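You operate a simulated robot arm through the tools that you are given. There is no shell and no other tool. Be economical: measure what you need, move in short steps, check, and stop when the job is done.

You run a simulated two-armed robot. Do the job below in one go: nothing can be reset, and whatever is moved stays where it is left.

## Task
Fetch the card scrap from the chest top behind the cloth rolls and set it on top of the purple foil wad. Take the green spool and leave it on the front of the white counter. Put the grey felt block from the chest top behind the cloth rolls in the inside of the green tray and the brown felt block on the top of the bench of the blue press. Take the grey block with the largest size on its label from the chest top behind the cloth rolls and put it on top of the gold foil wad. Take the green block and put it on the white sheet on the chest top behind the cloth rolls. Put the cream book on the chest top behind the cloth rolls away on the shelf of the white trolley. Open the board drawer, fetch the 3 mm board pack from the inside of the board drawer and set it on top of the beige stacked boards and shut the drawer again. Close the cloth drawer. Close the cover paper drawer. Fetch the cream bundle and set it on the front of the white counter. Put one of the tall rolls from the back of the packing table on the shelf under the packing table. Put one of the cardboard tubes from the back of the packing table on the printed pad there. Any order will do. Set down upright: green block, cardboard tube.
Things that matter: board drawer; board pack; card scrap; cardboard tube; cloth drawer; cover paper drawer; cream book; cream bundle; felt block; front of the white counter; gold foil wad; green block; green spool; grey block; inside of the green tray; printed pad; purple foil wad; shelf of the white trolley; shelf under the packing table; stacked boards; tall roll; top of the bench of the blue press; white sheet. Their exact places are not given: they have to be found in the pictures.

It is judged by the outcome, as a careful person would: the job done as asked, and still so three seconds after it is handed in. It fails if anything else is knocked over, pushed out of place, dropped, spilled or broken. Lids that push on must go on centred and level and be pressed home; caps that screw on are set level and turned clockwise until they are tight. Flat cloth is picked up by pressing the open fingertips on it (5 to 10 N) and closing them slowly along it; thin cloth reads only 2 to 8 mm in the jaws.

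## Robot
Two 7-joint arms with fingered hands on one trunk, on a base that drives. Base frame: it is fixed to the floor where the robot stands at the start and does not move with it; the origin is under the middle of the robot, x ahead of it, y to its left, z up; the surface under the hand at the start is at about z = 930. Lengths are in mm, angles in rad, forces in N, time in s.
The left shoulder is at the start at [70, 172, 1302], the right one opposite. Places, roughly: board drawer [1800, 700, 800]; board pack [1750, 750, 750]; card scrap (3x3x2 cm) [900, 0, 900]; cardboard tube (4x4x5 cm) [1500, -5400, 900]; cloth drawer [1900, 700, 700]; cover paper drawer [2000, 700, 400]; cream book [750, 1250, 1000]; cream bundle (5x12x5 cm) [3100, -5000, 0]; felt block [750, 750, 1000]; front of the white counter (16x158 cm) [3220, -1000, 880]; gold foil wad (5x5x5 cm) [1000, 1000, 1000]; green block (3x7x4 cm) [800, 1100, 900]; green spool (5x5x4 cm) [800, -100, 900]; grey block [1000, 750, 1000]; inside of the green tray (15x25 cm) [60, 2620, 740]; printed pad [1250, -5250, 1000]; purple foil wad (5x5x5 cm) [1000, 100, 1000]; shelf of the white trolley [1600, 2600, 300]; shelf under the packing table (252x24 cm) [220, -5060, 220]; stacked boards (15x21x5 cm) [3600, 600, 1000]; tall roll (6x6x13 cm) [1400, -5300, 900]; tall roll (6x6x21 cm) [600, -5400, 1000]; top of the bench of the blue press [600, 2800, 700]; white sheet (8x13x2 cm) [800, 600, 900]. Payload 5 kg a hand.
Tool frame (each hand has its own): the origin (TCP) lies between the finger pads and is the grasp point; the fingertips stand 43 mm ahead of it; z points along the fingers, y is the line along which they close. The gripper opens to 144 mm. The gripper's body begins 50 mm behind the TCP. The gripper is a hand of 5 fingers: y runs from the thumb to the fingers, the wrist lies at [-21, -124, -221] in the tool frame.
Orientation is told as [roll, pitch, yaw] about the base's x, y, z axes, in that order, counted from this pose: with the fingers straight down and the wrist toward the robot, the tool's x, y and z point along [0, 1, 0], [1, 0, 0] and [0, 0, -1] of the base frame.

## Interface
- The arms move only by the tool arm_command. It takes "left_motion", "right_motion" or both (then of equal length, played together; a hand with none holds still); each is text: rows parted by semicolons, each of 6 numbers parted by spaces: the shift along the base's x, y, z in mm, then the turn, a rotation vector about the base's x, y, z in rad. In form: x y z rx ry rz; .... A call has 1 to 20 rows; each row shifts and turns the commanded pose from where the row before left it. Each row takes 0.2 s and may step no farther than 50 mm and 0.15 rad from the row before; otherwise, the whole call is refused. A pose out of reach is approached as far as the arm can. The call stops where the force on the tool passes 40 N (or 10 N more than at its start, if that is more) or the arm is blocked; 0.2 s more then pass. In this call time passes only in rows, and 0.2 s behind the last. It gives the time, the measured TCP pose, the force on the tool (base axes), the opening and the grip force at its end, in the units of the frame above (readings bear some noise), with the torque about the TCP (base axes, N m) and any sound that the robot's microphone picked up.
- Cameras (640 x 400 px; columns grow to the right, rows downward): "scene" is now at [125.4, 47.3, 1536.2]; the picture's right is [0.55, -0.84, 0.00], its down [-0.48, -0.31, -0.82] and it looks along [0.69, 0.45, -0.57] (base axes); focal length 264 px, centre (320, 200). "left" rides on the left gripper at [-86, -108, -168] in its tool frame; the picture's right is [-0.80, -0.28, 0.53], its down [0.54, -0.73, 0.42] and it looks along [0.27, 0.63, 0.73] (tool axes); focal length 275 px, centre (320, 200). "right" rides on the right gripper at [86, -108, -168] in its tool frame; the picture's right is [-0.80, 0.28, -0.53], its down [-0.54, -0.73, 0.42] and it looks along [-0.27, 0.63, 0.73] (tool axes); focal length 275 px, centre (320, 200).
- camera(camera): a new picture of that camera. No time passes.
- raise_lower(by): slides the trunk up (or, below 0, down) by that many mm; the arms and the scene camera ride with it, the base frame stays. It gives what a move gives, with no picture.
- roll_base(legs): drives the robot by 1 to 6 legs, each [ahead, left, turn to the left] in mm, mm and rad, along the robot's own axes; the way and the turn of a leg run together, so that a leg with both is an arc; at most 1500 mm and 3.142 rad a leg. The arms and the cameras ride along, it lands a little off, and it stops where it bumps. It gives what a move gives.
- finger_targets(index, middle, ring, little, thumb_bend, thumb_turn, hand): sets how far each is bent, from 0 (flat) to 1 (curled in); at 0.3 the hand is open as for a grip, at 0.7 the pads meet at the TCP. One left out holds its place. A second passes; each finger stops where it meets its share of the squeeze, and holds until it gets a number again. It is the only way to open and close the hand. It gives what a move gives, with no picture; readings hold the bend of each and the force on index, middle, ring, little, thumb and palm. thumb_turn goes from beside the hand (0) to across from the fingers (1), as for a grip.
- head_to(pan, tilt): turns the head with the scene camera to pan (to the left, within 1.501 rad either way) and tilt (down, from -0.506 to 1.204), counted from straight ahead of the robot. It gives what a move gives.
- point_at(camera, pixels): for up to 12 pixels [column, row] of the newest picture of that camera ("zoom" is the newest enlarged one), the place [x, y, z] in the base frame of the surface seen there, good to about 3 mm. No time passes.
- zoom(camera, box): a new picture of the part [left, top, right, bottom] of that camera's present view, enlarged. No time passes.
- hand_in(): hands the job in; it is judged then, once.

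Keep the steps short. Do not move on a guess: measure, check each grasp and each placing, and mend mistakes. In all there are 392 turns and 370 pictures (those below and enlarged ones count). Leave the grippers open and the arms clear of the work at the hand-in unless told otherwise, and finish with a single line.

The tools are called after "Call:" by a JSON object that holds its "name" and its "arguments". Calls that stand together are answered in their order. arm_command: Moves the arms, as the interface text tells. Its arguments: {"type":"object","properties":{"left_motion":{"type":"string"},"right_motion":{"type":"string"}},"required":[]} The other tools are called the same way: raise_lower (by) slides the trunk up or down; finger_targets (index, middle, ring, little, thumb_bend, thumb_turn, hand) moves the fingers one by one; roll_base (legs) drives the base; head_to (pan, tilt) turns the head that bears the scene camera; camera (camera) takes a picture; point_at (camera, pixels) gives the place of the surface under pixels of a picture; zoom (camera, box) takes an enlarged picture of a part of a camera's view; hand_in () hands the job in.

At the start:

```text
t: 0.0
left_eef_pos: [431.6, 523.7, 1229.4]
left_ee_rot: [0.001, 0.001, 0.0]
left_contact_force: [-0.2, 0.5, -0.5]
left_torque: [0.0, 0.0, 0.04]
left_finger_gap: 143.5
left_finger_force: 0.0
left_shape: jaw
left_bend: [0.3, 0.3, 0.3, 0.3, 0.3, 0.98]
left_finger forces: [0.0, 0.0, 0.1, 0.0, 0.0, 0.0]
right_eef_pos: [835.6, 85.1, 1161.6]
right_ee_rot: [-0.001, 0.0, 0.0]
right_contact_force: [0.1, -0.4, -0.1]
right_torque: [0.02, -0.05, -0.03]
right_finger_gap: 143.6
right_finger_force: 0.1
right_shape: jaw
right_bend: [0.3, 0.3, 0.3, 0.3, 0.3, 0.98]
right_finger forces: [0.0, 0.0, 0.0, 0.0, 0.1, 0.1]
trunk travel left (down, up): [-400.0, 540.0]
robot x, y, heading: [-0.7, -2.4, 0.003]
head pan, tilt: [0.578, 0.611]
```

scene: 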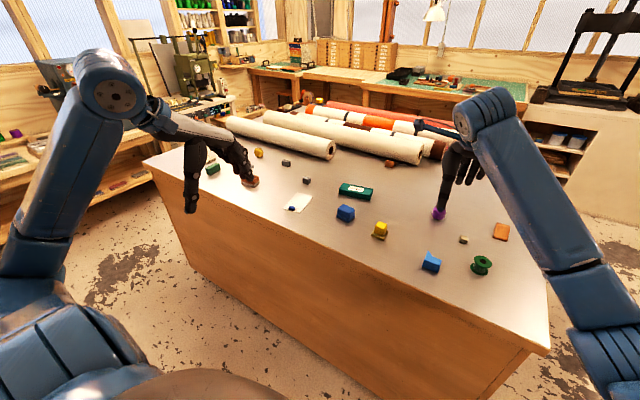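
right: 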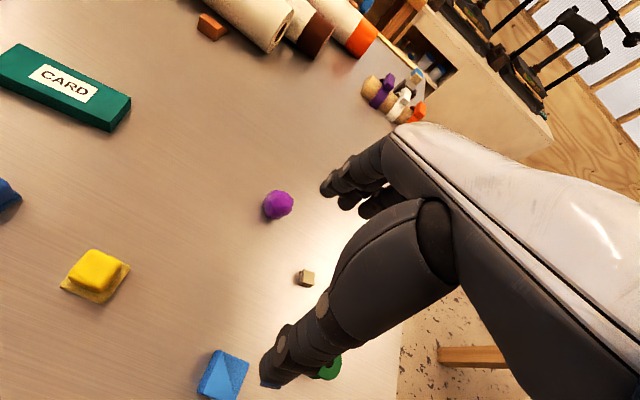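
left: 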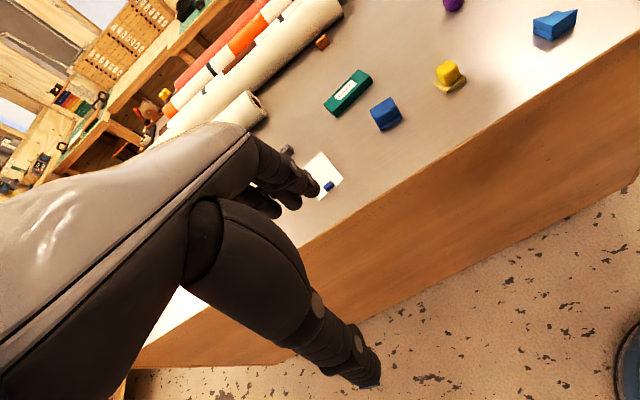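

I see the chest top in front with small items. First I enlarge the table parts to identify them.

Call:
{"name": "zoom", "arguments": {"camera": "scene", "box": [180, 120, 380, 245]}}

Call:
{"name": "zoom", "arguments": {"camera": "scene", "box": [360, 160, 560, 285]}}

Call:
{"name": "point_at", "arguments": {"camera": "scene", "pixels": [[438, 214], [463, 239], [481, 265], [431, 262], [501, 231], [356, 190], [297, 203], [286, 163], [259, 152], [213, 168], [251, 182], [308, 180]]}}

```text
3.20 times, centred on (280, 182) of scene
```

zoom: 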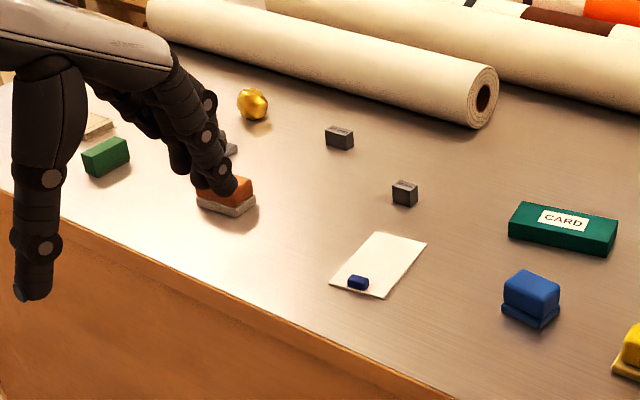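

```text
3.20 times, centred on (460, 222) of scene
```

zoom: 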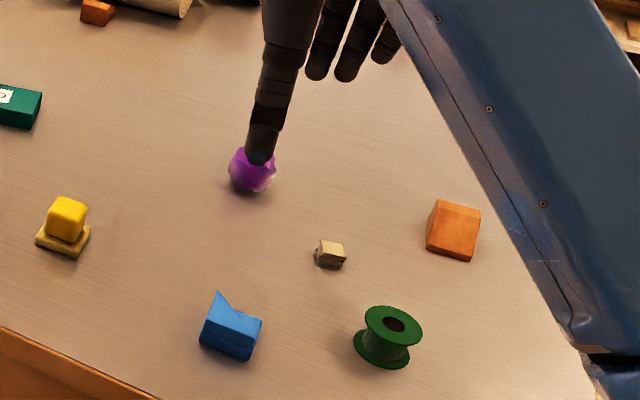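

```text
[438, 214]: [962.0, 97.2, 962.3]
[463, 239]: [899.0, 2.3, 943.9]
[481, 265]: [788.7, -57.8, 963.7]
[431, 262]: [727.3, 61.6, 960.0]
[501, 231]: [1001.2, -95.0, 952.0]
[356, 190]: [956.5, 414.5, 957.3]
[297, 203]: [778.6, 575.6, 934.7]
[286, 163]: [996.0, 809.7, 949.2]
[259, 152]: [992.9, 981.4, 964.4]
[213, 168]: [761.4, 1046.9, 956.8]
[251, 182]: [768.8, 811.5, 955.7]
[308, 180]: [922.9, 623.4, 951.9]
```

The card scrap is at about (899, 2, 944). I look at it and the purple wad closely with the right camera.

Call:
{"name": "zoom", "arguments": {"camera": "right", "box": [240, 170, 400, 300]}}

Call:
{"name": "point_at", "arguments": {"camera": "right", "pixels": [[278, 205], [305, 278], [298, 283], [312, 285], [312, 274], [290, 320], [221, 374], [95, 270]]}}

```text
3.08 times, centred on (320, 235) of right
```

zoom: 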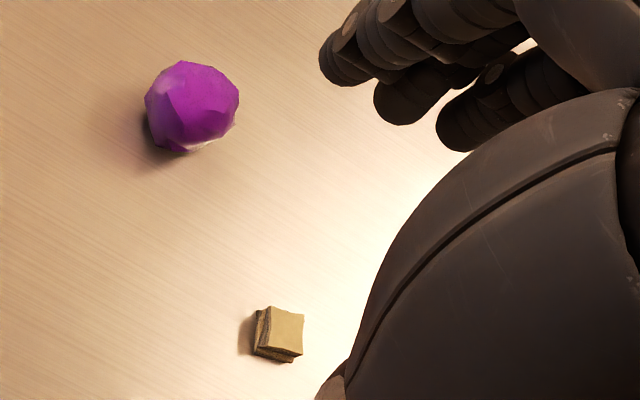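

```text
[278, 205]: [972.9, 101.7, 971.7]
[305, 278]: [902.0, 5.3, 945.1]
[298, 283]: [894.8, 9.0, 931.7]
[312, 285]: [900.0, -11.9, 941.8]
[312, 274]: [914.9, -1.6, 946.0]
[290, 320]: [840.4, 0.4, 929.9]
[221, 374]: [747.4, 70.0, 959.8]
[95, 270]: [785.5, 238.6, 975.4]
```

Table top is z≈930, scrap about 16 mm tall at (902, 3). I move the right hand above it and look.

Call:
{"name": "arm_command", "arguments": {"right_motion": "16.5 -20.5 -40 0 0 0; 16.5 -20.5 -40 0 0 0; 16.5 -20.5 -40 0 0 0; 16.9 -20.6 -36 0 0 0"}}

Call:
{"name": "camera", "arguments": {"camera": "right"}}

Call:
{"name": "camera", "arguments": {"camera": "scene"}}

```text
t: 1.0
left_eef_pos: [434.1, 522.0, 1229.2]
left_ee_rot: [-0.002, 0.001, 0.001]
left_contact_force: [-0.1, -0.2, -0.1]
left_torque: [0.02, 0.05, -0.02]
left_finger_gap: 143.5
left_finger_force: 0.0
left_shape: jaw
left_bend: [0.3, 0.3, 0.3, 0.3, 0.3, 0.98]
left_finger forces: [0.0, 0.0, 0.0, 0.0, 0.1, 0.0]
right_eef_pos: [903.9, 3.1, 1002.9]
right_ee_rot: [0.0, 0.0, 0.0]
right_contact_force: [0.1, -1.2, -0.3]
right_torque: [0.02, 0.05, 0.0]
right_finger_gap: 143.8
right_finger_force: 0.0
right_shape: jaw
right_bend: [0.3, 0.3, 0.3, 0.3, 0.3, 0.98]
right_finger forces: [0.1, 0.0, 0.0, 0.0, 0.1, 0.0]
trunk travel left (down, up): [-400.0, 540.0]
robot x, y, heading: [1.9, -1.2, -0.001]
head pan, tilt: [0.578, 0.611]
```

```text
363 pictures are left
```

right: 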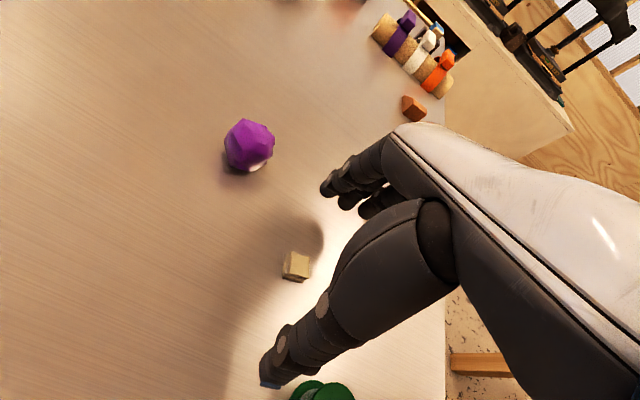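

```text
362 pictures are left
```

scene: 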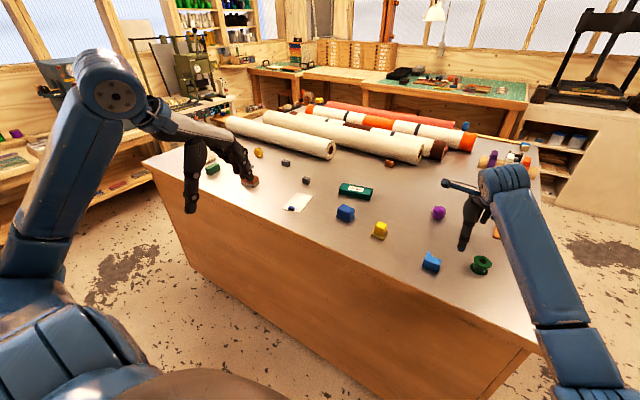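

The hand is above the scrap. I half-close the fingers to learn the geometry.

Call:
{"name": "finger_targets", "arguments": {"hand": "right", "index": 0.5, "middle": 0.5, "ring": 0.5, "little": 0.5, "thumb_bend": 0.5}}

Call:
{"name": "camera", "arguments": {"camera": "right"}}

Call:
{"name": "zoom", "arguments": {"camera": "scene", "box": [420, 160, 540, 280]}}

```text
t: 2.0
left_eef_pos: [433.1, 523.0, 1229.3]
left_ee_rot: [0.0, 0.001, 0.0]
left_contact_force: [0.0, -0.6, -1.1]
left_torque: [0.03, -0.01, -0.04]
left_finger_gap: 143.7
left_finger_force: 0.0
left_shape: jaw
left_bend: [0.3, 0.3, 0.3, 0.3, 0.3, 0.98]
left_finger forces: [0.0, 0.1, 0.0, 0.0, 0.0, 0.0]
right_eef_pos: [902.8, 4.2, 1003.2]
right_ee_rot: [0.0, -0.002, 0.0]
right_contact_force: [-0.1, 0.6, -0.1]
right_torque: [0.0, -0.01, 0.0]
right_finger_gap: 79.2
right_finger_force: 0.0
right_shape: fingers
right_bend: [0.5, 0.5, 0.5, 0.5, 0.5, 0.98]
right_finger forces: [0.1, 0.0, 0.0, 0.0, 0.0, 0.1]
trunk travel left (down, up): [-400.0, 540.0]
robot x, y, heading: [-4.7, 1.3, 0.002]
head pan, tilt: [0.578, 0.611]
```

```text
361 pictures are left
```

right: 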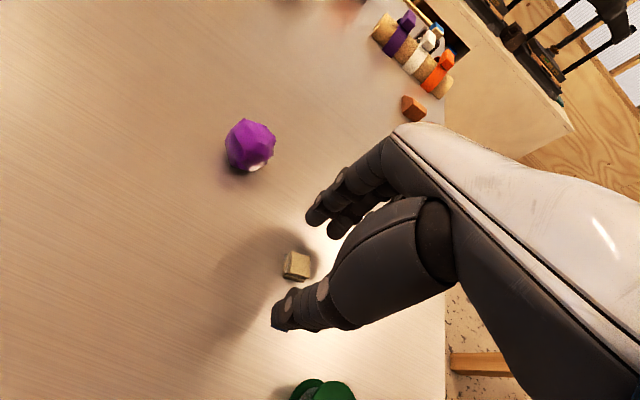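

```text
3.33 times, centred on (480, 220) of scene
```

zoom: 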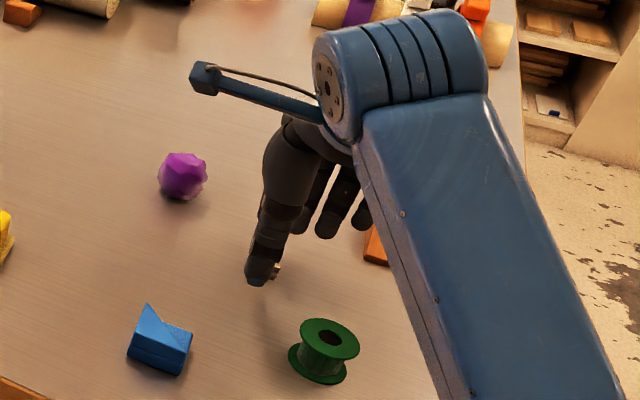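

I measure the fingertips' positions.

Call:
{"name": "point_at", "arguments": {"camera": "right", "pixels": [[276, 320], [285, 315], [312, 222], [333, 232], [295, 265], [290, 276]]}}

```text
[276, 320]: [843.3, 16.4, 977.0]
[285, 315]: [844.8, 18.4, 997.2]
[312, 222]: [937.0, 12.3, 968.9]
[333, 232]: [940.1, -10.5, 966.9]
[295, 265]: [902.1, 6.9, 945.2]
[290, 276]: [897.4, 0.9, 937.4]
```

Tips hang ~35 mm below the TCP at half bend. I lower to TCP z≈972 and close gently.

Call:
{"name": "arm_command", "arguments": {"right_motion": "0 0 -17 0 0 0; 0 0 -14 0 0 0"}}

Call:
{"name": "finger_targets", "arguments": {"hand": "right", "index": 0.64, "middle": 0.64, "ring": 0.5, "little": 0.5, "thumb_bend": 0.64}}

Call:
{"name": "camera", "arguments": {"camera": "right"}}

```text
t: 2.6
left_eef_pos: [430.5, 522.5, 1230.8]
left_ee_rot: [-0.001, -0.002, -0.002]
left_contact_force: [-0.5, 0.5, -0.7]
left_torque: [-0.01, -0.05, 0.02]
left_finger_gap: 143.6
left_finger_force: 0.0
left_shape: jaw
left_bend: [0.3, 0.3, 0.3, 0.3, 0.3, 0.98]
left_finger forces: [0.1, 0.0, 0.0, 0.0, 0.1, 0.1]
right_eef_pos: [901.5, 3.6, 977.4]
right_ee_rot: [0.0, -0.007, -0.001]
right_contact_force: [3.3, -1.9, 15.8]
right_torque: [-0.24, -0.87, 0.0]
right_finger_gap: 79.3
right_finger_force: 7.4
right_shape: fingers
right_bend: [0.5, 0.49, 0.5, 0.5, 0.5, 0.98]
right_finger forces: [0.0, 15.6, 0.0, 0.1, 0.0, 0.0]
trunk travel left (down, up): [-400.0, 540.0]
robot x, y, heading: [-0.7, 0.7, -0.003]
head pan, tilt: [0.578, 0.611]
```

```text
t: 3.6
left_eef_pos: [429.8, 523.0, 1230.5]
left_ee_rot: [0.0, -0.002, 0.001]
left_contact_force: [-0.3, -0.1, 0.4]
left_torque: [-0.03, 0.03, 0.0]
left_finger_gap: 143.5
left_finger_force: 0.2
left_shape: jaw
left_bend: [0.3, 0.3, 0.3, 0.3, 0.3, 0.98]
left_finger forces: [0.0, 0.0, 0.0, 0.1, 0.1, 0.0]
right_eef_pos: [900.6, 2.8, 977.2]
right_ee_rot: [0.001, -0.003, -0.001]
right_contact_force: [3.9, -0.2, 26.5]
right_torque: [0.3, -0.55, -0.03]
right_finger_gap: 30.1
right_finger_force: 13.1
right_shape: fingers
right_bend: [0.63, 0.64, 0.5, 0.5, 0.64, 0.98]
right_finger forces: [19.5, 2.1, 0.1, 0.0, 5.2, 0.0]
trunk travel left (down, up): [-400.0, 540.0]
robot x, y, heading: [-0.5, -1.7, -0.002]
head pan, tilt: [0.578, 0.611]
```

```text
359 pictures are left
```

right: 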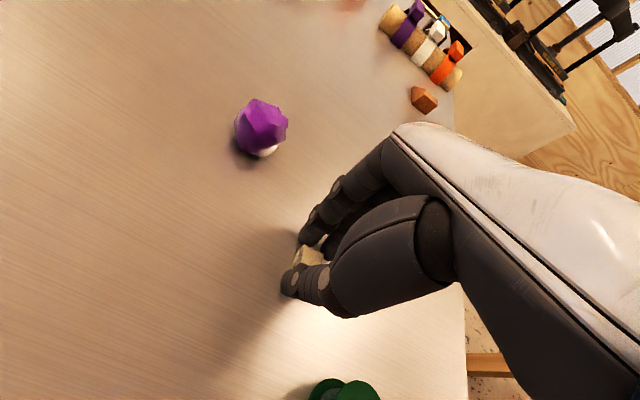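

The tips touch the table around TCP z 977. I raise 3 mm and squeeze.

Call:
{"name": "arm_command", "arguments": {"right_motion": "0 0 2 0 0 0"}}

Call:
{"name": "finger_targets", "arguments": {"hand": "right", "index": 0.72, "middle": 0.72, "thumb_bend": 0.72}}

Call:
{"name": "zoom", "arguments": {"camera": "right", "box": [240, 170, 400, 300]}}

```text
t: 4.0
left_eef_pos: [431.9, 523.7, 1230.5]
left_ee_rot: [0.0, -0.001, 0.0]
left_contact_force: [1.1, -0.3, 0.0]
left_torque: [0.03, 0.02, 0.01]
left_finger_gap: 143.6
left_finger_force: 0.1
left_shape: jaw
left_bend: [0.3, 0.3, 0.3, 0.3, 0.3, 0.98]
left_finger forces: [0.1, 0.0, 0.0, 0.1, 0.1, 0.0]
right_eef_pos: [900.2, 3.0, 977.2]
right_ee_rot: [0.0, -0.001, 0.0]
right_contact_force: [5.0, 0.1, 21.9]
right_torque: [0.3, -0.72, -0.04]
right_finger_gap: 30.0
right_finger_force: 10.9
right_shape: fingers
right_bend: [0.63, 0.64, 0.5, 0.5, 0.64, 0.98]
right_finger forces: [19.8, 1.4, 0.0, 0.0, 0.6, 0.1]
trunk travel left (down, up): [-400.0, 540.0]
robot x, y, heading: [3.5, -0.8, -0.0]
head pan, tilt: [0.578, 0.611]
```

```text
t: 5.0
left_eef_pos: [431.1, 523.2, 1229.8]
left_ee_rot: [0.001, 0.001, 0.001]
left_contact_force: [0.6, 0.3, 0.0]
left_torque: [0.02, 0.02, 0.02]
left_finger_gap: 143.5
left_finger_force: 0.1
left_shape: jaw
left_bend: [0.3, 0.3, 0.3, 0.3, 0.3, 0.98]
left_finger forces: [0.0, 0.0, 0.0, 0.0, 0.0, 0.0]
right_eef_pos: [901.0, 2.8, 976.6]
right_ee_rot: [0.001, 0.0, -0.001]
right_contact_force: [2.3, -0.3, 14.9]
right_torque: [0.12, 0.25, 0.01]
right_finger_gap: 25.2
right_finger_force: 23.2
right_shape: fingers
right_bend: [0.71, 0.71, 0.5, 0.5, 0.67, 0.96]
right_finger forces: [11.9, 5.4, 0.0, 0.0, 29.6, 0.0]
trunk travel left (down, up): [-400.0, 540.0]
robot x, y, heading: [-2.4, -1.4, -0.0]
head pan, tilt: [0.578, 0.611]
```

```text
3.08 times, centred on (320, 235) of right
```

zoom: 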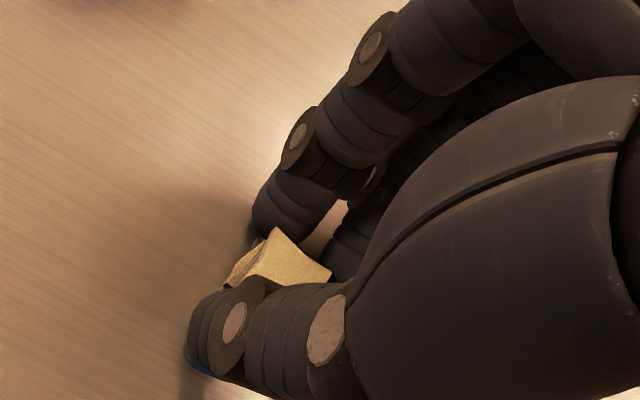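

Gap 25 mm with ~23 N squeeze: it holds the scrap. Lift and check.

Call:
{"name": "arm_command", "arguments": {"right_motion": "0 0 30 0 0 0; 0 0 40 0 0 0; 0 0 30 0 0 0"}}

Call:
{"name": "camera", "arguments": {"camera": "right"}}

```text
t: 5.8
left_eef_pos: [433.7, 523.1, 1229.5]
left_ee_rot: [-0.001, 0.002, -0.001]
left_contact_force: [-0.5, -0.2, -0.7]
left_torque: [-0.01, 0.01, -0.01]
left_finger_gap: 143.4
left_finger_force: 0.0
left_shape: jaw
left_bend: [0.3, 0.3, 0.3, 0.3, 0.3, 0.98]
left_finger forces: [0.2, 0.0, 0.0, 0.1, 0.1, 0.0]
right_eef_pos: [900.1, 3.5, 1075.1]
right_ee_rot: [-0.001, 0.002, 0.0]
right_contact_force: [0.0, 0.4, -1.1]
right_torque: [-0.01, -0.03, 0.02]
right_finger_gap: 25.7
right_finger_force: 14.1
right_shape: fingers
right_bend: [0.71, 0.71, 0.5, 0.5, 0.66, 0.96]
right_finger forces: [9.5, 4.6, 0.0, 0.0, 14.1, 0.0]
trunk travel left (down, up): [-400.0, 540.0]
robot x, y, heading: [3.9, -3.6, 0.002]
head pan, tilt: [0.578, 0.611]
```

```text
357 pictures are left
```

right: 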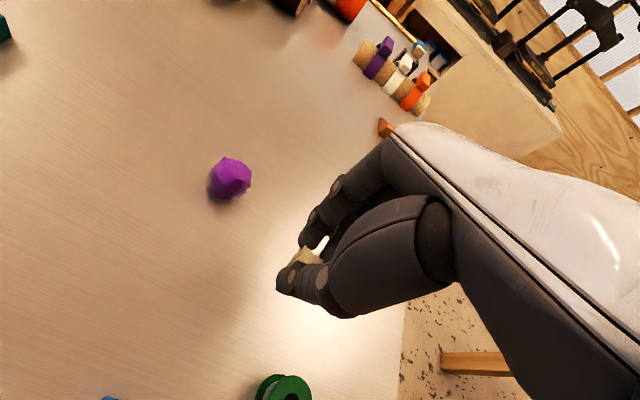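

Held. I measure the scrap in the hand and the purple wad's outline.

Call:
{"name": "zoom", "arguments": {"camera": "right", "box": [180, 130, 340, 300]}}

Call:
{"name": "point_at", "arguments": {"camera": "right", "pixels": [[303, 256], [297, 262], [310, 258], [230, 158], [245, 170], [213, 175], [232, 197], [232, 172], [225, 165], [238, 180]]}}

```text
2.35 times, centred on (260, 215) of right
```

zoom: 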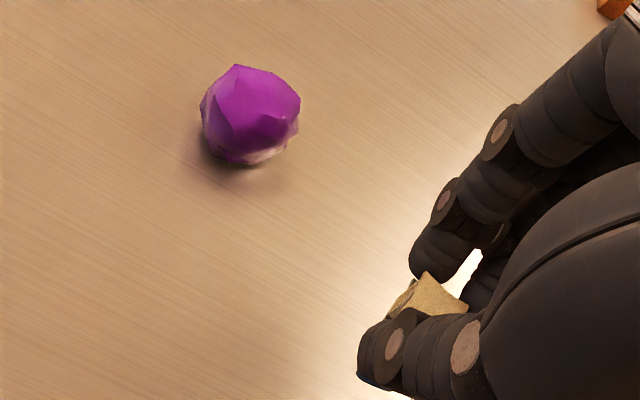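

```text
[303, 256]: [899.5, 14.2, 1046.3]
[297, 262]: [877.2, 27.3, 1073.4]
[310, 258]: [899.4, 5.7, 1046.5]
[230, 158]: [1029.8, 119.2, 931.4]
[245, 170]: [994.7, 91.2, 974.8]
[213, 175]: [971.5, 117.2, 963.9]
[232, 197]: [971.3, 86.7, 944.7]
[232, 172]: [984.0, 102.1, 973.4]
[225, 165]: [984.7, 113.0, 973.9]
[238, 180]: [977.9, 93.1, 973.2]
```

Purple wad's top is about z 974 at (982, 102). I carry the scrap over it and lower to just above.

Call:
{"name": "arm_command", "arguments": {"right_motion": "27 32 0 0 0 0; 27 32 0 0 0 0; 28 31.5 0 0 0 0; 0 0 -25 0 0 0; 0 0 -22 0 0 0"}}

Call:
{"name": "zoom", "arguments": {"camera": "right", "box": [200, 180, 400, 340]}}

Call:
{"name": "zoom", "arguments": {"camera": "scene", "box": [400, 150, 520, 250]}}

```text
t: 7.0
left_eef_pos: [432.8, 524.4, 1229.2]
left_ee_rot: [0.0, -0.001, 0.001]
left_contact_force: [0.2, 0.1, 0.3]
left_torque: [0.0, 0.02, 0.02]
left_finger_gap: 143.6
left_finger_force: 0.1
left_shape: jaw
left_bend: [0.3, 0.3, 0.3, 0.3, 0.3, 0.98]
left_finger forces: [0.0, 0.0, 0.0, 0.0, 0.1, 0.0]
right_eef_pos: [984.9, 99.6, 1028.7]
right_ee_rot: [0.0, 0.0, 0.0]
right_contact_force: [0.2, 1.1, 0.4]
right_torque: [-0.02, 0.02, -0.01]
right_finger_gap: 25.5
right_finger_force: 14.1
right_shape: fingers
right_bend: [0.71, 0.71, 0.5, 0.5, 0.66, 0.96]
right_finger forces: [9.3, 4.5, 0.0, 0.0, 13.8, 0.0]
trunk travel left (down, up): [-400.0, 540.0]
robot x, y, heading: [-1.0, -2.0, -0.002]
head pan, tilt: [0.578, 0.611]
```

```text
2.50 times, centred on (300, 260) of right
```

zoom: 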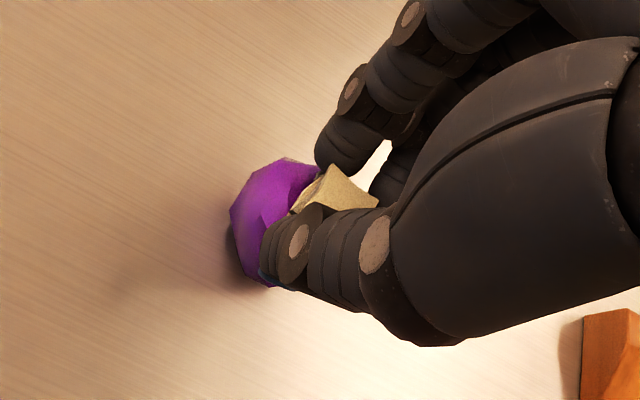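

```text
4.00 times, centred on (460, 200) of scene
```

zoom: 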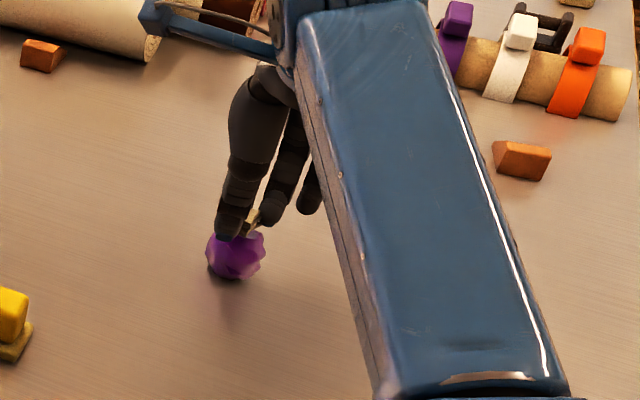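

I measure the scrap's corners and the wad below it.

Call:
{"name": "point_at", "arguments": {"camera": "right", "pixels": [[328, 258], [334, 250], [340, 258], [348, 262], [318, 263], [308, 260], [298, 265], [312, 244], [297, 285]]}}

```text
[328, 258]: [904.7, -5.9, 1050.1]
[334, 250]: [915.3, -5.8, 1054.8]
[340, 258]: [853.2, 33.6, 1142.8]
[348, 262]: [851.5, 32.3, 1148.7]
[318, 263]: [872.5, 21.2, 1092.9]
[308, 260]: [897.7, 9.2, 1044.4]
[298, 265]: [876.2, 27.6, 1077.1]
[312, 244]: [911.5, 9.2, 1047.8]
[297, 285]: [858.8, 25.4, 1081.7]
```

Those used the older picture; I take a fresh right picture and measure on it.

Call:
{"name": "camera", "arguments": {"camera": "right"}}

Call:
{"name": "point_at", "arguments": {"camera": "right", "pixels": [[328, 258], [333, 248], [340, 257], [346, 261], [318, 263], [308, 260], [298, 265], [312, 248], [297, 285], [320, 247]]}}

```text
353 pictures are left
```

right: 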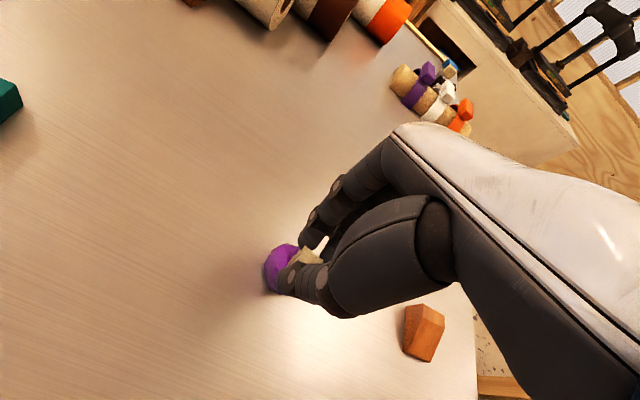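

```text
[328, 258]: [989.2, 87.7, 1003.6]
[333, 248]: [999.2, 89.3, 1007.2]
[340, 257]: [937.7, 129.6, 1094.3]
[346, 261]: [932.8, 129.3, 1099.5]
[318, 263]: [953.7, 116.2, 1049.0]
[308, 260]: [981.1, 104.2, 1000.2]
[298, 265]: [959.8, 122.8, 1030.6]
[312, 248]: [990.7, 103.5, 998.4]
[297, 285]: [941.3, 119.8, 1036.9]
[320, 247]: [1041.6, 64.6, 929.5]
```

The scrap is centred over the wad with ~9 mm to go. I lower slowly.

Call:
{"name": "arm_command", "arguments": {"right_motion": "-1 0 -3 0 0 0; 0 0 -3 0 0 0"}}

Call:
{"name": "arm_command", "arguments": {"right_motion": "0 0 -2 0 0 0"}}

```text
t: 7.6
left_eef_pos: [431.7, 523.9, 1228.8]
left_ee_rot: [0.001, 0.0, -0.001]
left_contact_force: [0.1, -0.2, 0.4]
left_torque: [0.01, -0.03, -0.06]
left_finger_gap: 143.5
left_finger_force: 0.1
left_shape: jaw
left_bend: [0.3, 0.3, 0.3, 0.3, 0.3, 0.98]
left_finger forces: [0.1, 0.1, 0.1, 0.0, 0.0, 0.0]
right_eef_pos: [983.5, 99.6, 1022.8]
right_ee_rot: [-0.001, 0.0, 0.0]
right_contact_force: [-0.2, -0.2, -0.1]
right_torque: [0.02, -0.02, -0.01]
right_finger_gap: 25.6
right_finger_force: 13.7
right_shape: fingers
right_bend: [0.71, 0.71, 0.5, 0.5, 0.66, 0.96]
right_finger forces: [9.2, 4.5, 0.1, 0.1, 13.8, 0.0]
trunk travel left (down, up): [-400.0, 540.0]
robot x, y, heading: [-1.3, 0.6, 0.003]
head pan, tilt: [0.578, 0.611]
```

```text
t: 8.0
left_eef_pos: [433.4, 523.6, 1228.8]
left_ee_rot: [-0.002, 0.0, -0.001]
left_contact_force: [0.0, 0.4, 0.9]
left_torque: [0.02, 0.0, -0.01]
left_finger_gap: 143.8
left_finger_force: 0.0
left_shape: jaw
left_bend: [0.3, 0.3, 0.3, 0.3, 0.3, 0.98]
left_finger forces: [0.0, 0.0, 0.0, 0.0, 0.0, 0.0]
right_eef_pos: [982.8, 99.5, 1020.2]
right_ee_rot: [0.001, 0.001, 0.002]
right_contact_force: [0.1, -0.7, -0.7]
right_torque: [0.01, 0.01, -0.01]
right_finger_gap: 25.5
right_finger_force: 13.9
right_shape: fingers
right_bend: [0.71, 0.71, 0.5, 0.5, 0.66, 0.96]
right_finger forces: [9.2, 4.6, 0.0, 0.0, 13.8, 0.0]
trunk travel left (down, up): [-400.0, 540.0]
robot x, y, heading: [2.7, 1.9, -0.004]
head pan, tilt: [0.578, 0.611]
```

No contact yet; two more small steps.

Call:
{"name": "arm_command", "arguments": {"right_motion": "0 0 -2 0 0 0"}}

Call:
{"name": "arm_command", "arguments": {"right_motion": "0 0 -1.5 0 0 0"}}

Call:
{"name": "zoom", "arguments": {"camera": "right", "box": [240, 200, 368, 300]}}

```text
t: 8.4
left_eef_pos: [432.1, 523.0, 1229.3]
left_ee_rot: [0.001, 0.0, 0.0]
left_contact_force: [1.1, -0.1, 0.7]
left_torque: [-0.03, -0.01, 0.0]
left_finger_gap: 143.7
left_finger_force: 0.0
left_shape: jaw
left_bend: [0.3, 0.3, 0.3, 0.3, 0.3, 0.98]
left_finger forces: [0.1, 0.1, 0.1, 0.0, 0.0, 0.0]
right_eef_pos: [982.6, 99.1, 1018.9]
right_ee_rot: [0.0, -0.001, 0.0]
right_contact_force: [0.1, 0.0, 2.5]
right_torque: [0.04, -0.03, -0.01]
right_finger_gap: 25.8
right_finger_force: 14.3
right_shape: fingers
right_bend: [0.71, 0.71, 0.5, 0.5, 0.66, 0.96]
right_finger forces: [9.7, 4.5, 0.1, 0.0, 13.8, 0.0]
trunk travel left (down, up): [-400.0, 540.0]
robot x, y, heading: [-2.1, -1.0, -0.002]
head pan, tilt: [0.578, 0.611]
```

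```text
t: 8.8
left_eef_pos: [431.3, 523.4, 1230.2]
left_ee_rot: [0.001, 0.0, 0.001]
left_contact_force: [-0.4, -0.1, 0.3]
left_torque: [0.0, -0.04, 0.01]
left_finger_gap: 143.7
left_finger_force: 0.0
left_shape: jaw
left_bend: [0.3, 0.3, 0.3, 0.3, 0.3, 0.98]
left_finger forces: [0.0, 0.0, 0.0, 0.0, 0.0, 0.0]
right_eef_pos: [982.3, 99.0, 1018.4]
right_ee_rot: [0.0, -0.002, 0.0]
right_contact_force: [-0.9, 0.8, 5.8]
right_torque: [0.09, 0.04, -0.01]
right_finger_gap: 25.4
right_finger_force: 13.6
right_shape: fingers
right_bend: [0.71, 0.71, 0.5, 0.5, 0.66, 0.96]
right_finger forces: [10.2, 4.5, 0.1, 0.0, 14.0, 0.0]
trunk travel left (down, up): [-400.0, 540.0]
robot x, y, heading: [2.5, 0.1, -0.001]
head pan, tilt: [0.578, 0.611]
```

```text
4.00 times, centred on (304, 250) of right
```

zoom: 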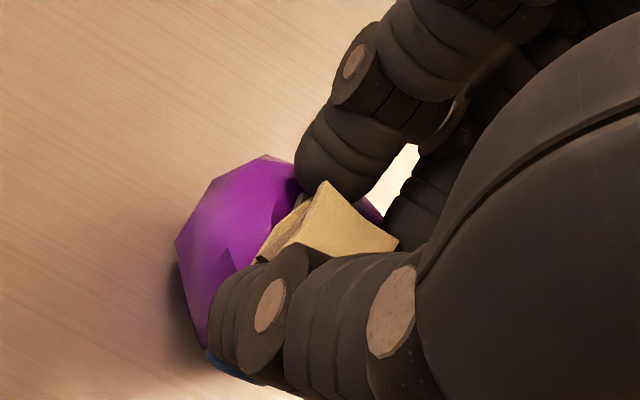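

Contact at 6 N. I check the centring before letting go.

Call:
{"name": "point_at", "arguments": {"camera": "zoom", "pixels": [[190, 245], [265, 165], [372, 210], [230, 200], [270, 185], [325, 190], [290, 235], [345, 225], [390, 245]]}}

```text
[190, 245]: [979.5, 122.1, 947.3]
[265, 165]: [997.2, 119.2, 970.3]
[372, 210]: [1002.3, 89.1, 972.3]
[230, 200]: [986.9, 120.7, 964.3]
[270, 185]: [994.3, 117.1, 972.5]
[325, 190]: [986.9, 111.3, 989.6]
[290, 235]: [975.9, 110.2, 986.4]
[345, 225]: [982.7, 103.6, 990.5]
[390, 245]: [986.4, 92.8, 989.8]
```

Scrap (≈981,102) sits centred on the wad (≈984,101). I open the fingers.

Call:
{"name": "finger_targets", "arguments": {"hand": "right", "index": 0.62, "middle": 0.62, "thumb_bend": 0.6}}

Call:
{"name": "zoom", "arguments": {"camera": "right", "box": [240, 200, 368, 300]}}

```text
t: 9.8
left_eef_pos: [429.4, 523.8, 1229.5]
left_ee_rot: [0.0, -0.001, 0.0]
left_contact_force: [0.3, 0.0, 0.2]
left_torque: [0.02, 0.02, 0.04]
left_finger_gap: 143.4
left_finger_force: 0.0
left_shape: jaw
left_bend: [0.3, 0.3, 0.3, 0.3, 0.3, 0.98]
left_finger forces: [0.0, 0.1, 0.1, 0.1, 0.0, 0.1]
right_eef_pos: [981.2, 98.6, 1021.2]
right_ee_rot: [0.0, -0.001, -0.002]
right_contact_force: [-3.1, 1.0, 14.4]
right_torque: [0.1, -0.22, 0.02]
right_finger_gap: 34.6
right_finger_force: 7.1
right_shape: fingers
right_bend: [0.65, 0.63, 0.5, 0.5, 0.6, 0.97]
right_finger forces: [10.6, 3.7, 0.0, 0.0, 0.1, 0.0]
trunk travel left (down, up): [-400.0, 540.0]
robot x, y, heading: [-0.2, 4.1, 0.001]
head pan, tilt: [0.578, 0.611]
```

```text
4.00 times, centred on (304, 250) of right
```

zoom: 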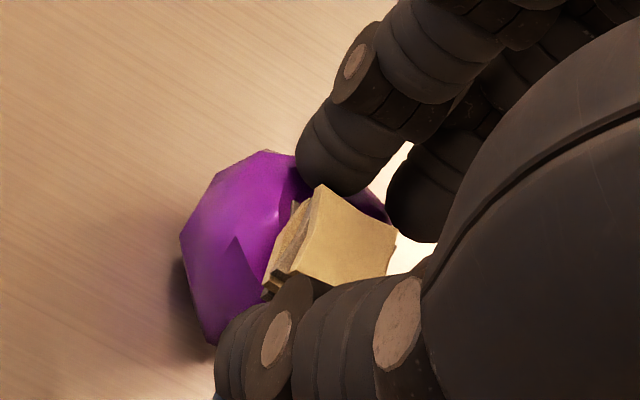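

The index tip presses on the wad as it straightens; I raise slightly, then open more.

Call:
{"name": "arm_command", "arguments": {"right_motion": "0 0 4 0 0 0; 0 0 4 0 0 0"}}

Call:
{"name": "zoom", "arguments": {"camera": "right", "box": [240, 200, 368, 300]}}

```text
t: 10.4
left_eef_pos: [433.3, 523.6, 1228.7]
left_ee_rot: [0.0, 0.0, 0.0]
left_contact_force: [0.6, -0.4, -1.5]
left_torque: [-0.01, -0.03, -0.04]
left_finger_gap: 143.4
left_finger_force: 0.0
left_shape: jaw
left_bend: [0.3, 0.3, 0.3, 0.3, 0.3, 0.98]
left_finger forces: [0.0, 0.1, 0.0, 0.0, 0.1, 0.1]
right_eef_pos: [983.1, 98.7, 1022.5]
right_ee_rot: [-0.001, 0.003, -0.002]
right_contact_force: [0.9, -0.5, 0.6]
right_torque: [-0.01, 0.0, 0.01]
right_finger_gap: 38.6
right_finger_force: 0.1
right_shape: fingers
right_bend: [0.62, 0.62, 0.5, 0.5, 0.6, 0.97]
right_finger forces: [0.0, 0.0, 0.1, 0.0, 0.0, 0.0]
trunk travel left (down, up): [-400.0, 540.0]
robot x, y, heading: [-4.8, -6.0, 0.0]
head pan, tilt: [0.578, 0.611]
```

```text
4.00 times, centred on (304, 250) of right
```

zoom: 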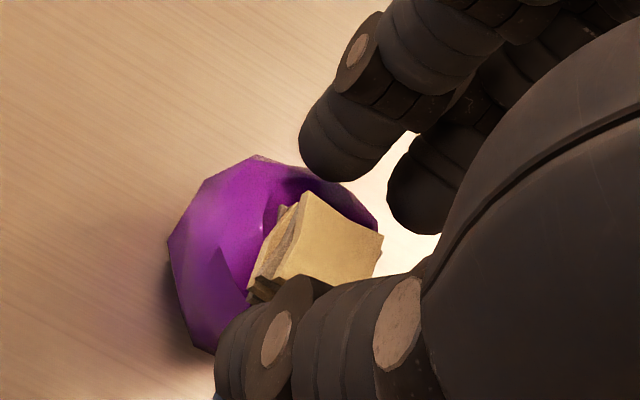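

The scrap is free and resting on the wad. Open further and lift away.

Call:
{"name": "finger_targets", "arguments": {"hand": "right", "index": 0.5, "middle": 0.5, "thumb_bend": 0.45}}

Call:
{"name": "arm_command", "arguments": {"right_motion": "0 0 20 0 0 0; 0 0 40 0 0 0; 0 0 40 0 0 0; 0 0 30 0 0 0"}}

Call:
{"name": "zoom", "arguments": {"camera": "right", "box": [200, 180, 360, 300]}}

Call:
{"name": "camera", "arguments": {"camera": "right"}}

```text
t: 11.4
left_eef_pos: [432.5, 523.4, 1228.8]
left_ee_rot: [0.0, 0.0, 0.001]
left_contact_force: [-0.2, -0.7, -0.6]
left_torque: [0.0, -0.02, 0.02]
left_finger_gap: 143.4
left_finger_force: 0.0
left_shape: jaw
left_bend: [0.3, 0.3, 0.3, 0.3, 0.3, 0.98]
left_finger forces: [0.1, 0.0, 0.1, 0.0, 0.0, 0.0]
right_eef_pos: [983.5, 98.6, 1025.2]
right_ee_rot: [0.0, 0.0, 0.001]
right_contact_force: [-0.4, -0.5, -0.4]
right_torque: [0.0, -0.02, 0.0]
right_finger_gap: 86.9
right_finger_force: 0.0
right_shape: fingers
right_bend: [0.5, 0.5, 0.5, 0.5, 0.45, 0.97]
right_finger forces: [0.1, 0.1, 0.1, 0.0, 0.0, 0.0]
trunk travel left (down, up): [-400.0, 540.0]
robot x, y, heading: [0.3, -2.6, 0.0]
head pan, tilt: [0.578, 0.611]
```

```text
t: 12.4
left_eef_pos: [430.8, 523.0, 1229.3]
left_ee_rot: [-0.001, 0.001, 0.0]
left_contact_force: [0.6, -0.2, 0.4]
left_torque: [0.0, -0.02, 0.01]
left_finger_gap: 143.4
left_finger_force: 0.1
left_shape: jaw
left_bend: [0.3, 0.3, 0.3, 0.3, 0.3, 0.98]
left_finger forces: [0.0, 0.0, 0.0, 0.1, 0.0, 0.0]
right_eef_pos: [981.4, 98.9, 1154.6]
right_ee_rot: [-0.001, 0.002, 0.0]
right_contact_force: [-0.4, -0.7, -0.8]
right_torque: [0.03, -0.02, 0.01]
right_finger_gap: 87.0
right_finger_force: 0.0
right_shape: fingers
right_bend: [0.5, 0.5, 0.5, 0.5, 0.45, 0.97]
right_finger forces: [0.0, 0.0, 0.1, 0.0, 0.1, 0.0]
trunk travel left (down, up): [-400.0, 540.0]
robot x, y, heading: [-0.8, 0.4, 0.002]
head pan, tilt: [0.578, 0.611]
```

```text
3.33 times, centred on (280, 240) of right
```

zoom: 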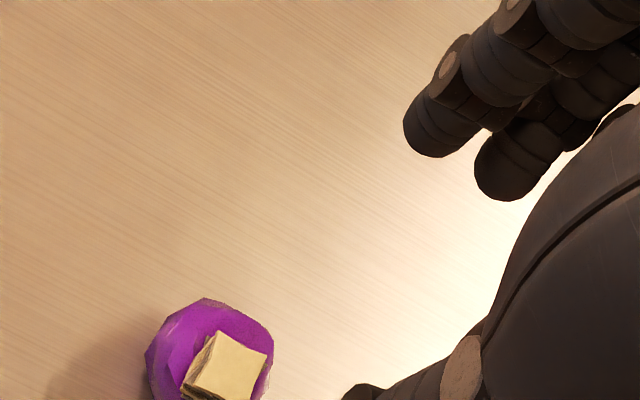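

```text
348 pictures are left
```

right: 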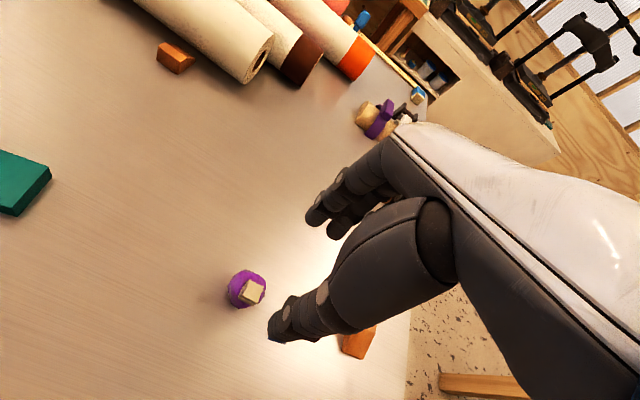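

The scrap sits on the purple wad. Next I drive left along the chest to work on the left half; right hand is high enough (tips >1100). First glance left.

Call:
{"name": "head_to", "arguments": {"pan": 1.4, "tilt": 0.4}}

Call:
{"name": "camera", "arguments": {"camera": "scene"}}

```text
t: 13.6
left_eef_pos: [432.6, 523.1, 1228.0]
left_ee_rot: [-0.001, -0.001, -0.001]
left_contact_force: [0.3, -0.6, 0.0]
left_torque: [0.0, 0.02, 0.0]
left_finger_gap: 143.4
left_finger_force: 0.0
left_shape: jaw
left_bend: [0.3, 0.3, 0.3, 0.3, 0.3, 0.98]
left_finger forces: [0.0, 0.0, 0.0, 0.0, 0.1, 0.0]
right_eef_pos: [982.6, 99.7, 1153.8]
right_ee_rot: [0.0, 0.0, 0.001]
right_contact_force: [-0.3, 0.2, -0.2]
right_torque: [0.04, 0.05, -0.01]
right_finger_gap: 86.8
right_finger_force: 0.0
right_shape: fingers
right_bend: [0.5, 0.5, 0.5, 0.5, 0.45, 0.97]
right_finger forces: [0.1, 0.0, 0.0, 0.0, 0.0, 0.1]
trunk travel left (down, up): [-400.0, 540.0]
robot x, y, heading: [1.9, -3.6, 0.001]
head pan, tilt: [1.4, 0.4]
```

```text
347 pictures are left
```

scene: 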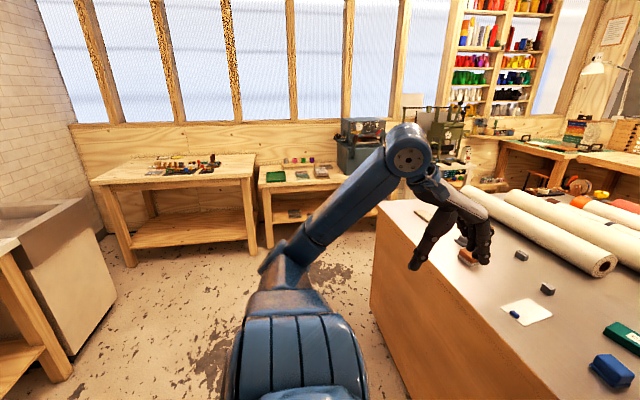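

Floor is free to the left. Drive 750 mm left and look down ahead.

Call:
{"name": "roll_base", "arguments": {"legs": [[0, 750, 0]]}}

Call:
{"name": "head_to", "arguments": {"pan": 0.0, "tilt": 0.65}}

Call:
{"name": "camera", "arguments": {"camera": "scene"}}

```text
t: 17.6
left_eef_pos: [433.2, 1275.3, 1230.0]
left_ee_rot: [0.0, 0.0, 0.0]
left_contact_force: [-0.4, -1.2, 1.5]
left_torque: [-0.01, -0.01, -0.02]
left_finger_gap: 143.5
left_finger_force: 0.1
left_shape: jaw
left_bend: [0.3, 0.3, 0.3, 0.3, 0.3, 0.98]
left_finger forces: [0.1, 0.0, 0.0, 0.0, 0.1, 0.0]
right_eef_pos: [982.7, 850.7, 1153.8]
right_ee_rot: [-0.001, 0.001, 0.0]
right_contact_force: [1.0, 0.1, 0.1]
right_torque: [0.0, 0.01, 0.0]
right_finger_gap: 87.2
right_finger_force: 0.1
right_shape: fingers
right_bend: [0.5, 0.5, 0.5, 0.5, 0.45, 0.97]
right_finger forces: [0.0, 0.0, 0.0, 0.0, 0.0, 0.0]
trunk travel left (down, up): [-400.0, 540.0]
robot x, y, heading: [-5.6, 753.8, 0.002]
head pan, tilt: [1.4, 0.4]
```

```text
t: 19.1
left_eef_pos: [433.0, 1275.3, 1228.4]
left_ee_rot: [0.001, -0.001, 0.0]
left_contact_force: [0.0, -0.3, 0.6]
left_torque: [0.0, 0.0, -0.02]
left_finger_gap: 143.7
left_finger_force: 0.0
left_shape: jaw
left_bend: [0.3, 0.3, 0.3, 0.3, 0.3, 0.98]
left_finger forces: [0.1, 0.0, 0.0, 0.0, 0.0, 0.0]
right_eef_pos: [981.9, 852.0, 1154.1]
right_ee_rot: [0.0, 0.001, 0.0]
right_contact_force: [0.6, 0.0, -0.6]
right_torque: [0.03, -0.02, 0.05]
right_finger_gap: 87.0
right_finger_force: 0.1
right_shape: fingers
right_bend: [0.5, 0.5, 0.5, 0.5, 0.45, 0.97]
right_finger forces: [0.0, 0.0, 0.1, 0.0, 0.1, 0.0]
trunk travel left (down, up): [-400.0, 540.0]
robot x, y, heading: [-0.0, 754.5, -0.002]
head pan, tilt: [0.0, 0.649]
```

```text
346 pictures are left
```

scene: 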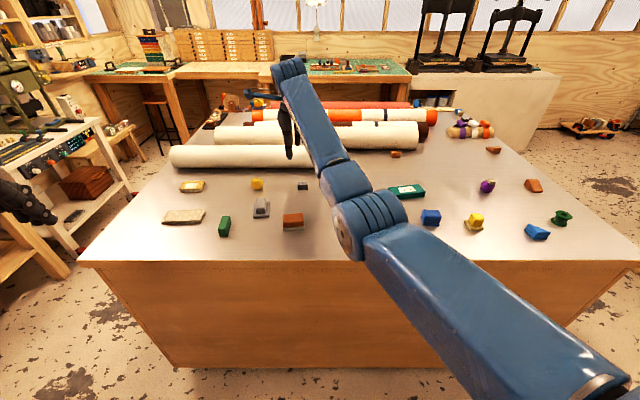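

The chest top is now in view. I move the right arm aside to the right and enlarge.

Call:
{"name": "arm_command", "arguments": {"right_motion": "-30 -38 0 0 0 0; -30 -38 0 0 0 0; -30 -38 0 0 0 0; -30 -38 0 0 0 0; -30 -38 0 0 0 0; -30 -38 0 0 0 0; -30 -38 0 0 0 0; -30 -38 0 0 0 0; -30 -38 0 0 0 0; -30 -38 0 0 0 0"}}

Call:
{"name": "zoom", "arguments": {"camera": "scene", "box": [140, 150, 380, 300]}}

Call:
{"name": "camera", "arguments": {"camera": "scene"}}

```text
t: 21.6
left_eef_pos: [431.7, 1275.6, 1229.7]
left_ee_rot: [0.001, 0.001, 0.002]
left_contact_force: [-0.1, 0.2, 0.6]
left_torque: [-0.01, 0.02, 0.06]
left_finger_gap: 143.6
left_finger_force: 0.1
left_shape: jaw
left_bend: [0.3, 0.3, 0.3, 0.3, 0.3, 0.98]
left_finger forces: [0.0, 0.0, 0.1, 0.0, 0.0, 0.0]
right_eef_pos: [702.5, 425.8, 1135.2]
right_ee_rot: [-0.063, -0.007, -0.052]
right_contact_force: [-0.8, -0.3, -1.1]
right_torque: [-0.02, -0.01, -0.04]
right_finger_gap: 87.1
right_finger_force: 0.1
right_shape: fingers
right_bend: [0.5, 0.5, 0.5, 0.5, 0.45, 0.98]
right_finger forces: [0.1, 0.1, 0.0, 0.1, 0.0, 0.0]
right hand out of reach, approached as far as the arm can: row 9, 10
trunk travel left (down, up): [-400.0, 540.0]
robot x, y, heading: [1.2, 751.2, -0.001]
head pan, tilt: [0.0, 0.649]
stopped in row 10 (right hand): the arm was blocked; the commanded pose is now the measured one
```

```text
2.67 times, centred on (260, 225) of scene
```

zoom: 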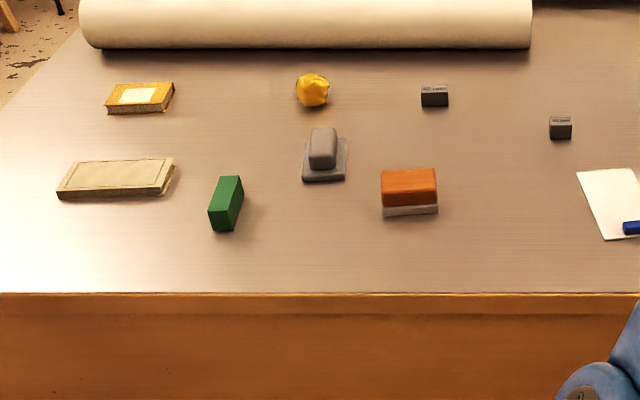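

```text
344 pictures are left
```

scene: 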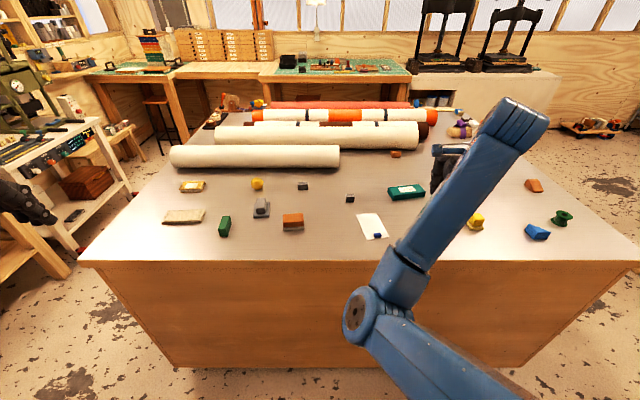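

Felt blocks: grey at (262,208), brown at (293,220). Cream book (184,217). Two small labelled grey blocks at (303,186) and (350,198); I read their labels.

Call:
{"name": "zoom", "arguments": {"camera": "scene", "box": [290, 170, 370, 220]}}

Call:
{"name": "zoom", "arguments": {"camera": "scene", "box": [295, 176, 313, 194]}}

Call:
{"name": "zoom", "arguments": {"camera": "scene", "box": [341, 190, 359, 206]}}

Call:
{"name": "point_at", "arguments": {"camera": "scene", "pixels": [[303, 185], [350, 196], [257, 183], [224, 220], [262, 204], [292, 218], [184, 216], [193, 186], [366, 222], [377, 236], [224, 234], [257, 188]]}}

```text
8.00 times, centred on (330, 195) of scene
```

zoom: 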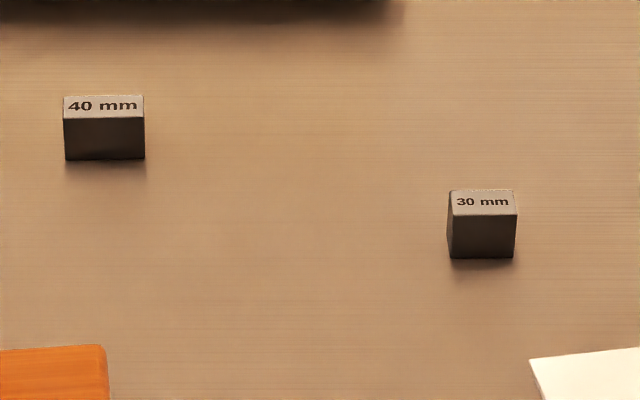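

```text
16.00 times, centred on (304, 185) of scene
```

zoom: 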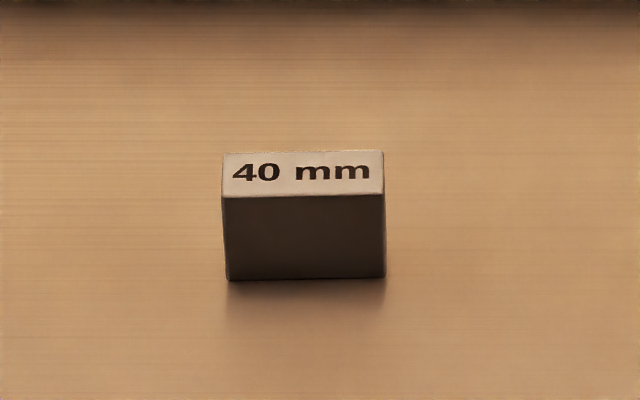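

```text
16.00 times, centred on (350, 198) of scene
```

zoom: 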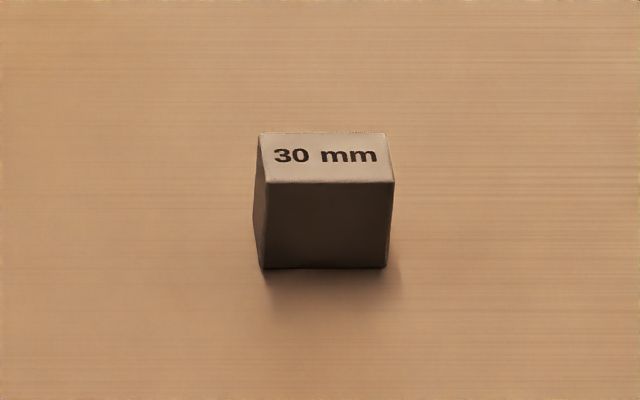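

```text
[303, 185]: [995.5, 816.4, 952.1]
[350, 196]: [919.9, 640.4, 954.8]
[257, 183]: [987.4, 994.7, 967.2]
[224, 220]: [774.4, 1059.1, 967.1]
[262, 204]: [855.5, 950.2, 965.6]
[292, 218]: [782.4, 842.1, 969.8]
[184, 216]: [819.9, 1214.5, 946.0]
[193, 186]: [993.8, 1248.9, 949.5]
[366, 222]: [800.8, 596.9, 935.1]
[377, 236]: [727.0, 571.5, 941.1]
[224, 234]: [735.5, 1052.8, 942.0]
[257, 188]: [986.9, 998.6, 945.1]
```

Target is the 40 mm block at ~(1000, 816). I check the chest's front edge and wad details before driving forward a bit.

Call:
{"name": "point_at", "arguments": {"camera": "scene", "pixels": [[300, 261], [150, 261], [300, 300], [299, 188], [308, 188], [303, 183], [252, 184], [262, 184], [257, 179], [303, 190]]}}

Call:
{"name": "zoom", "arguments": {"camera": "scene", "box": [240, 170, 280, 196]}}

```text
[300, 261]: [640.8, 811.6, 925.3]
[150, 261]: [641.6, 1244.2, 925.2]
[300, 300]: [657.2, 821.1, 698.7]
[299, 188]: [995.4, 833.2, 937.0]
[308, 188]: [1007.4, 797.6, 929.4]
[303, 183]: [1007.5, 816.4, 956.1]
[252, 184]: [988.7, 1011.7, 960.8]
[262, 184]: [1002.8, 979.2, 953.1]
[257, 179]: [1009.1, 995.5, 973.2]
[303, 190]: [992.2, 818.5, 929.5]
```

```text
15.38 times, centred on (260, 183) of scene
```

zoom: 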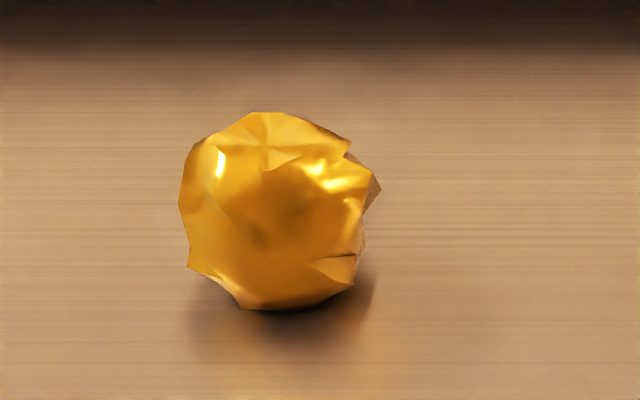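

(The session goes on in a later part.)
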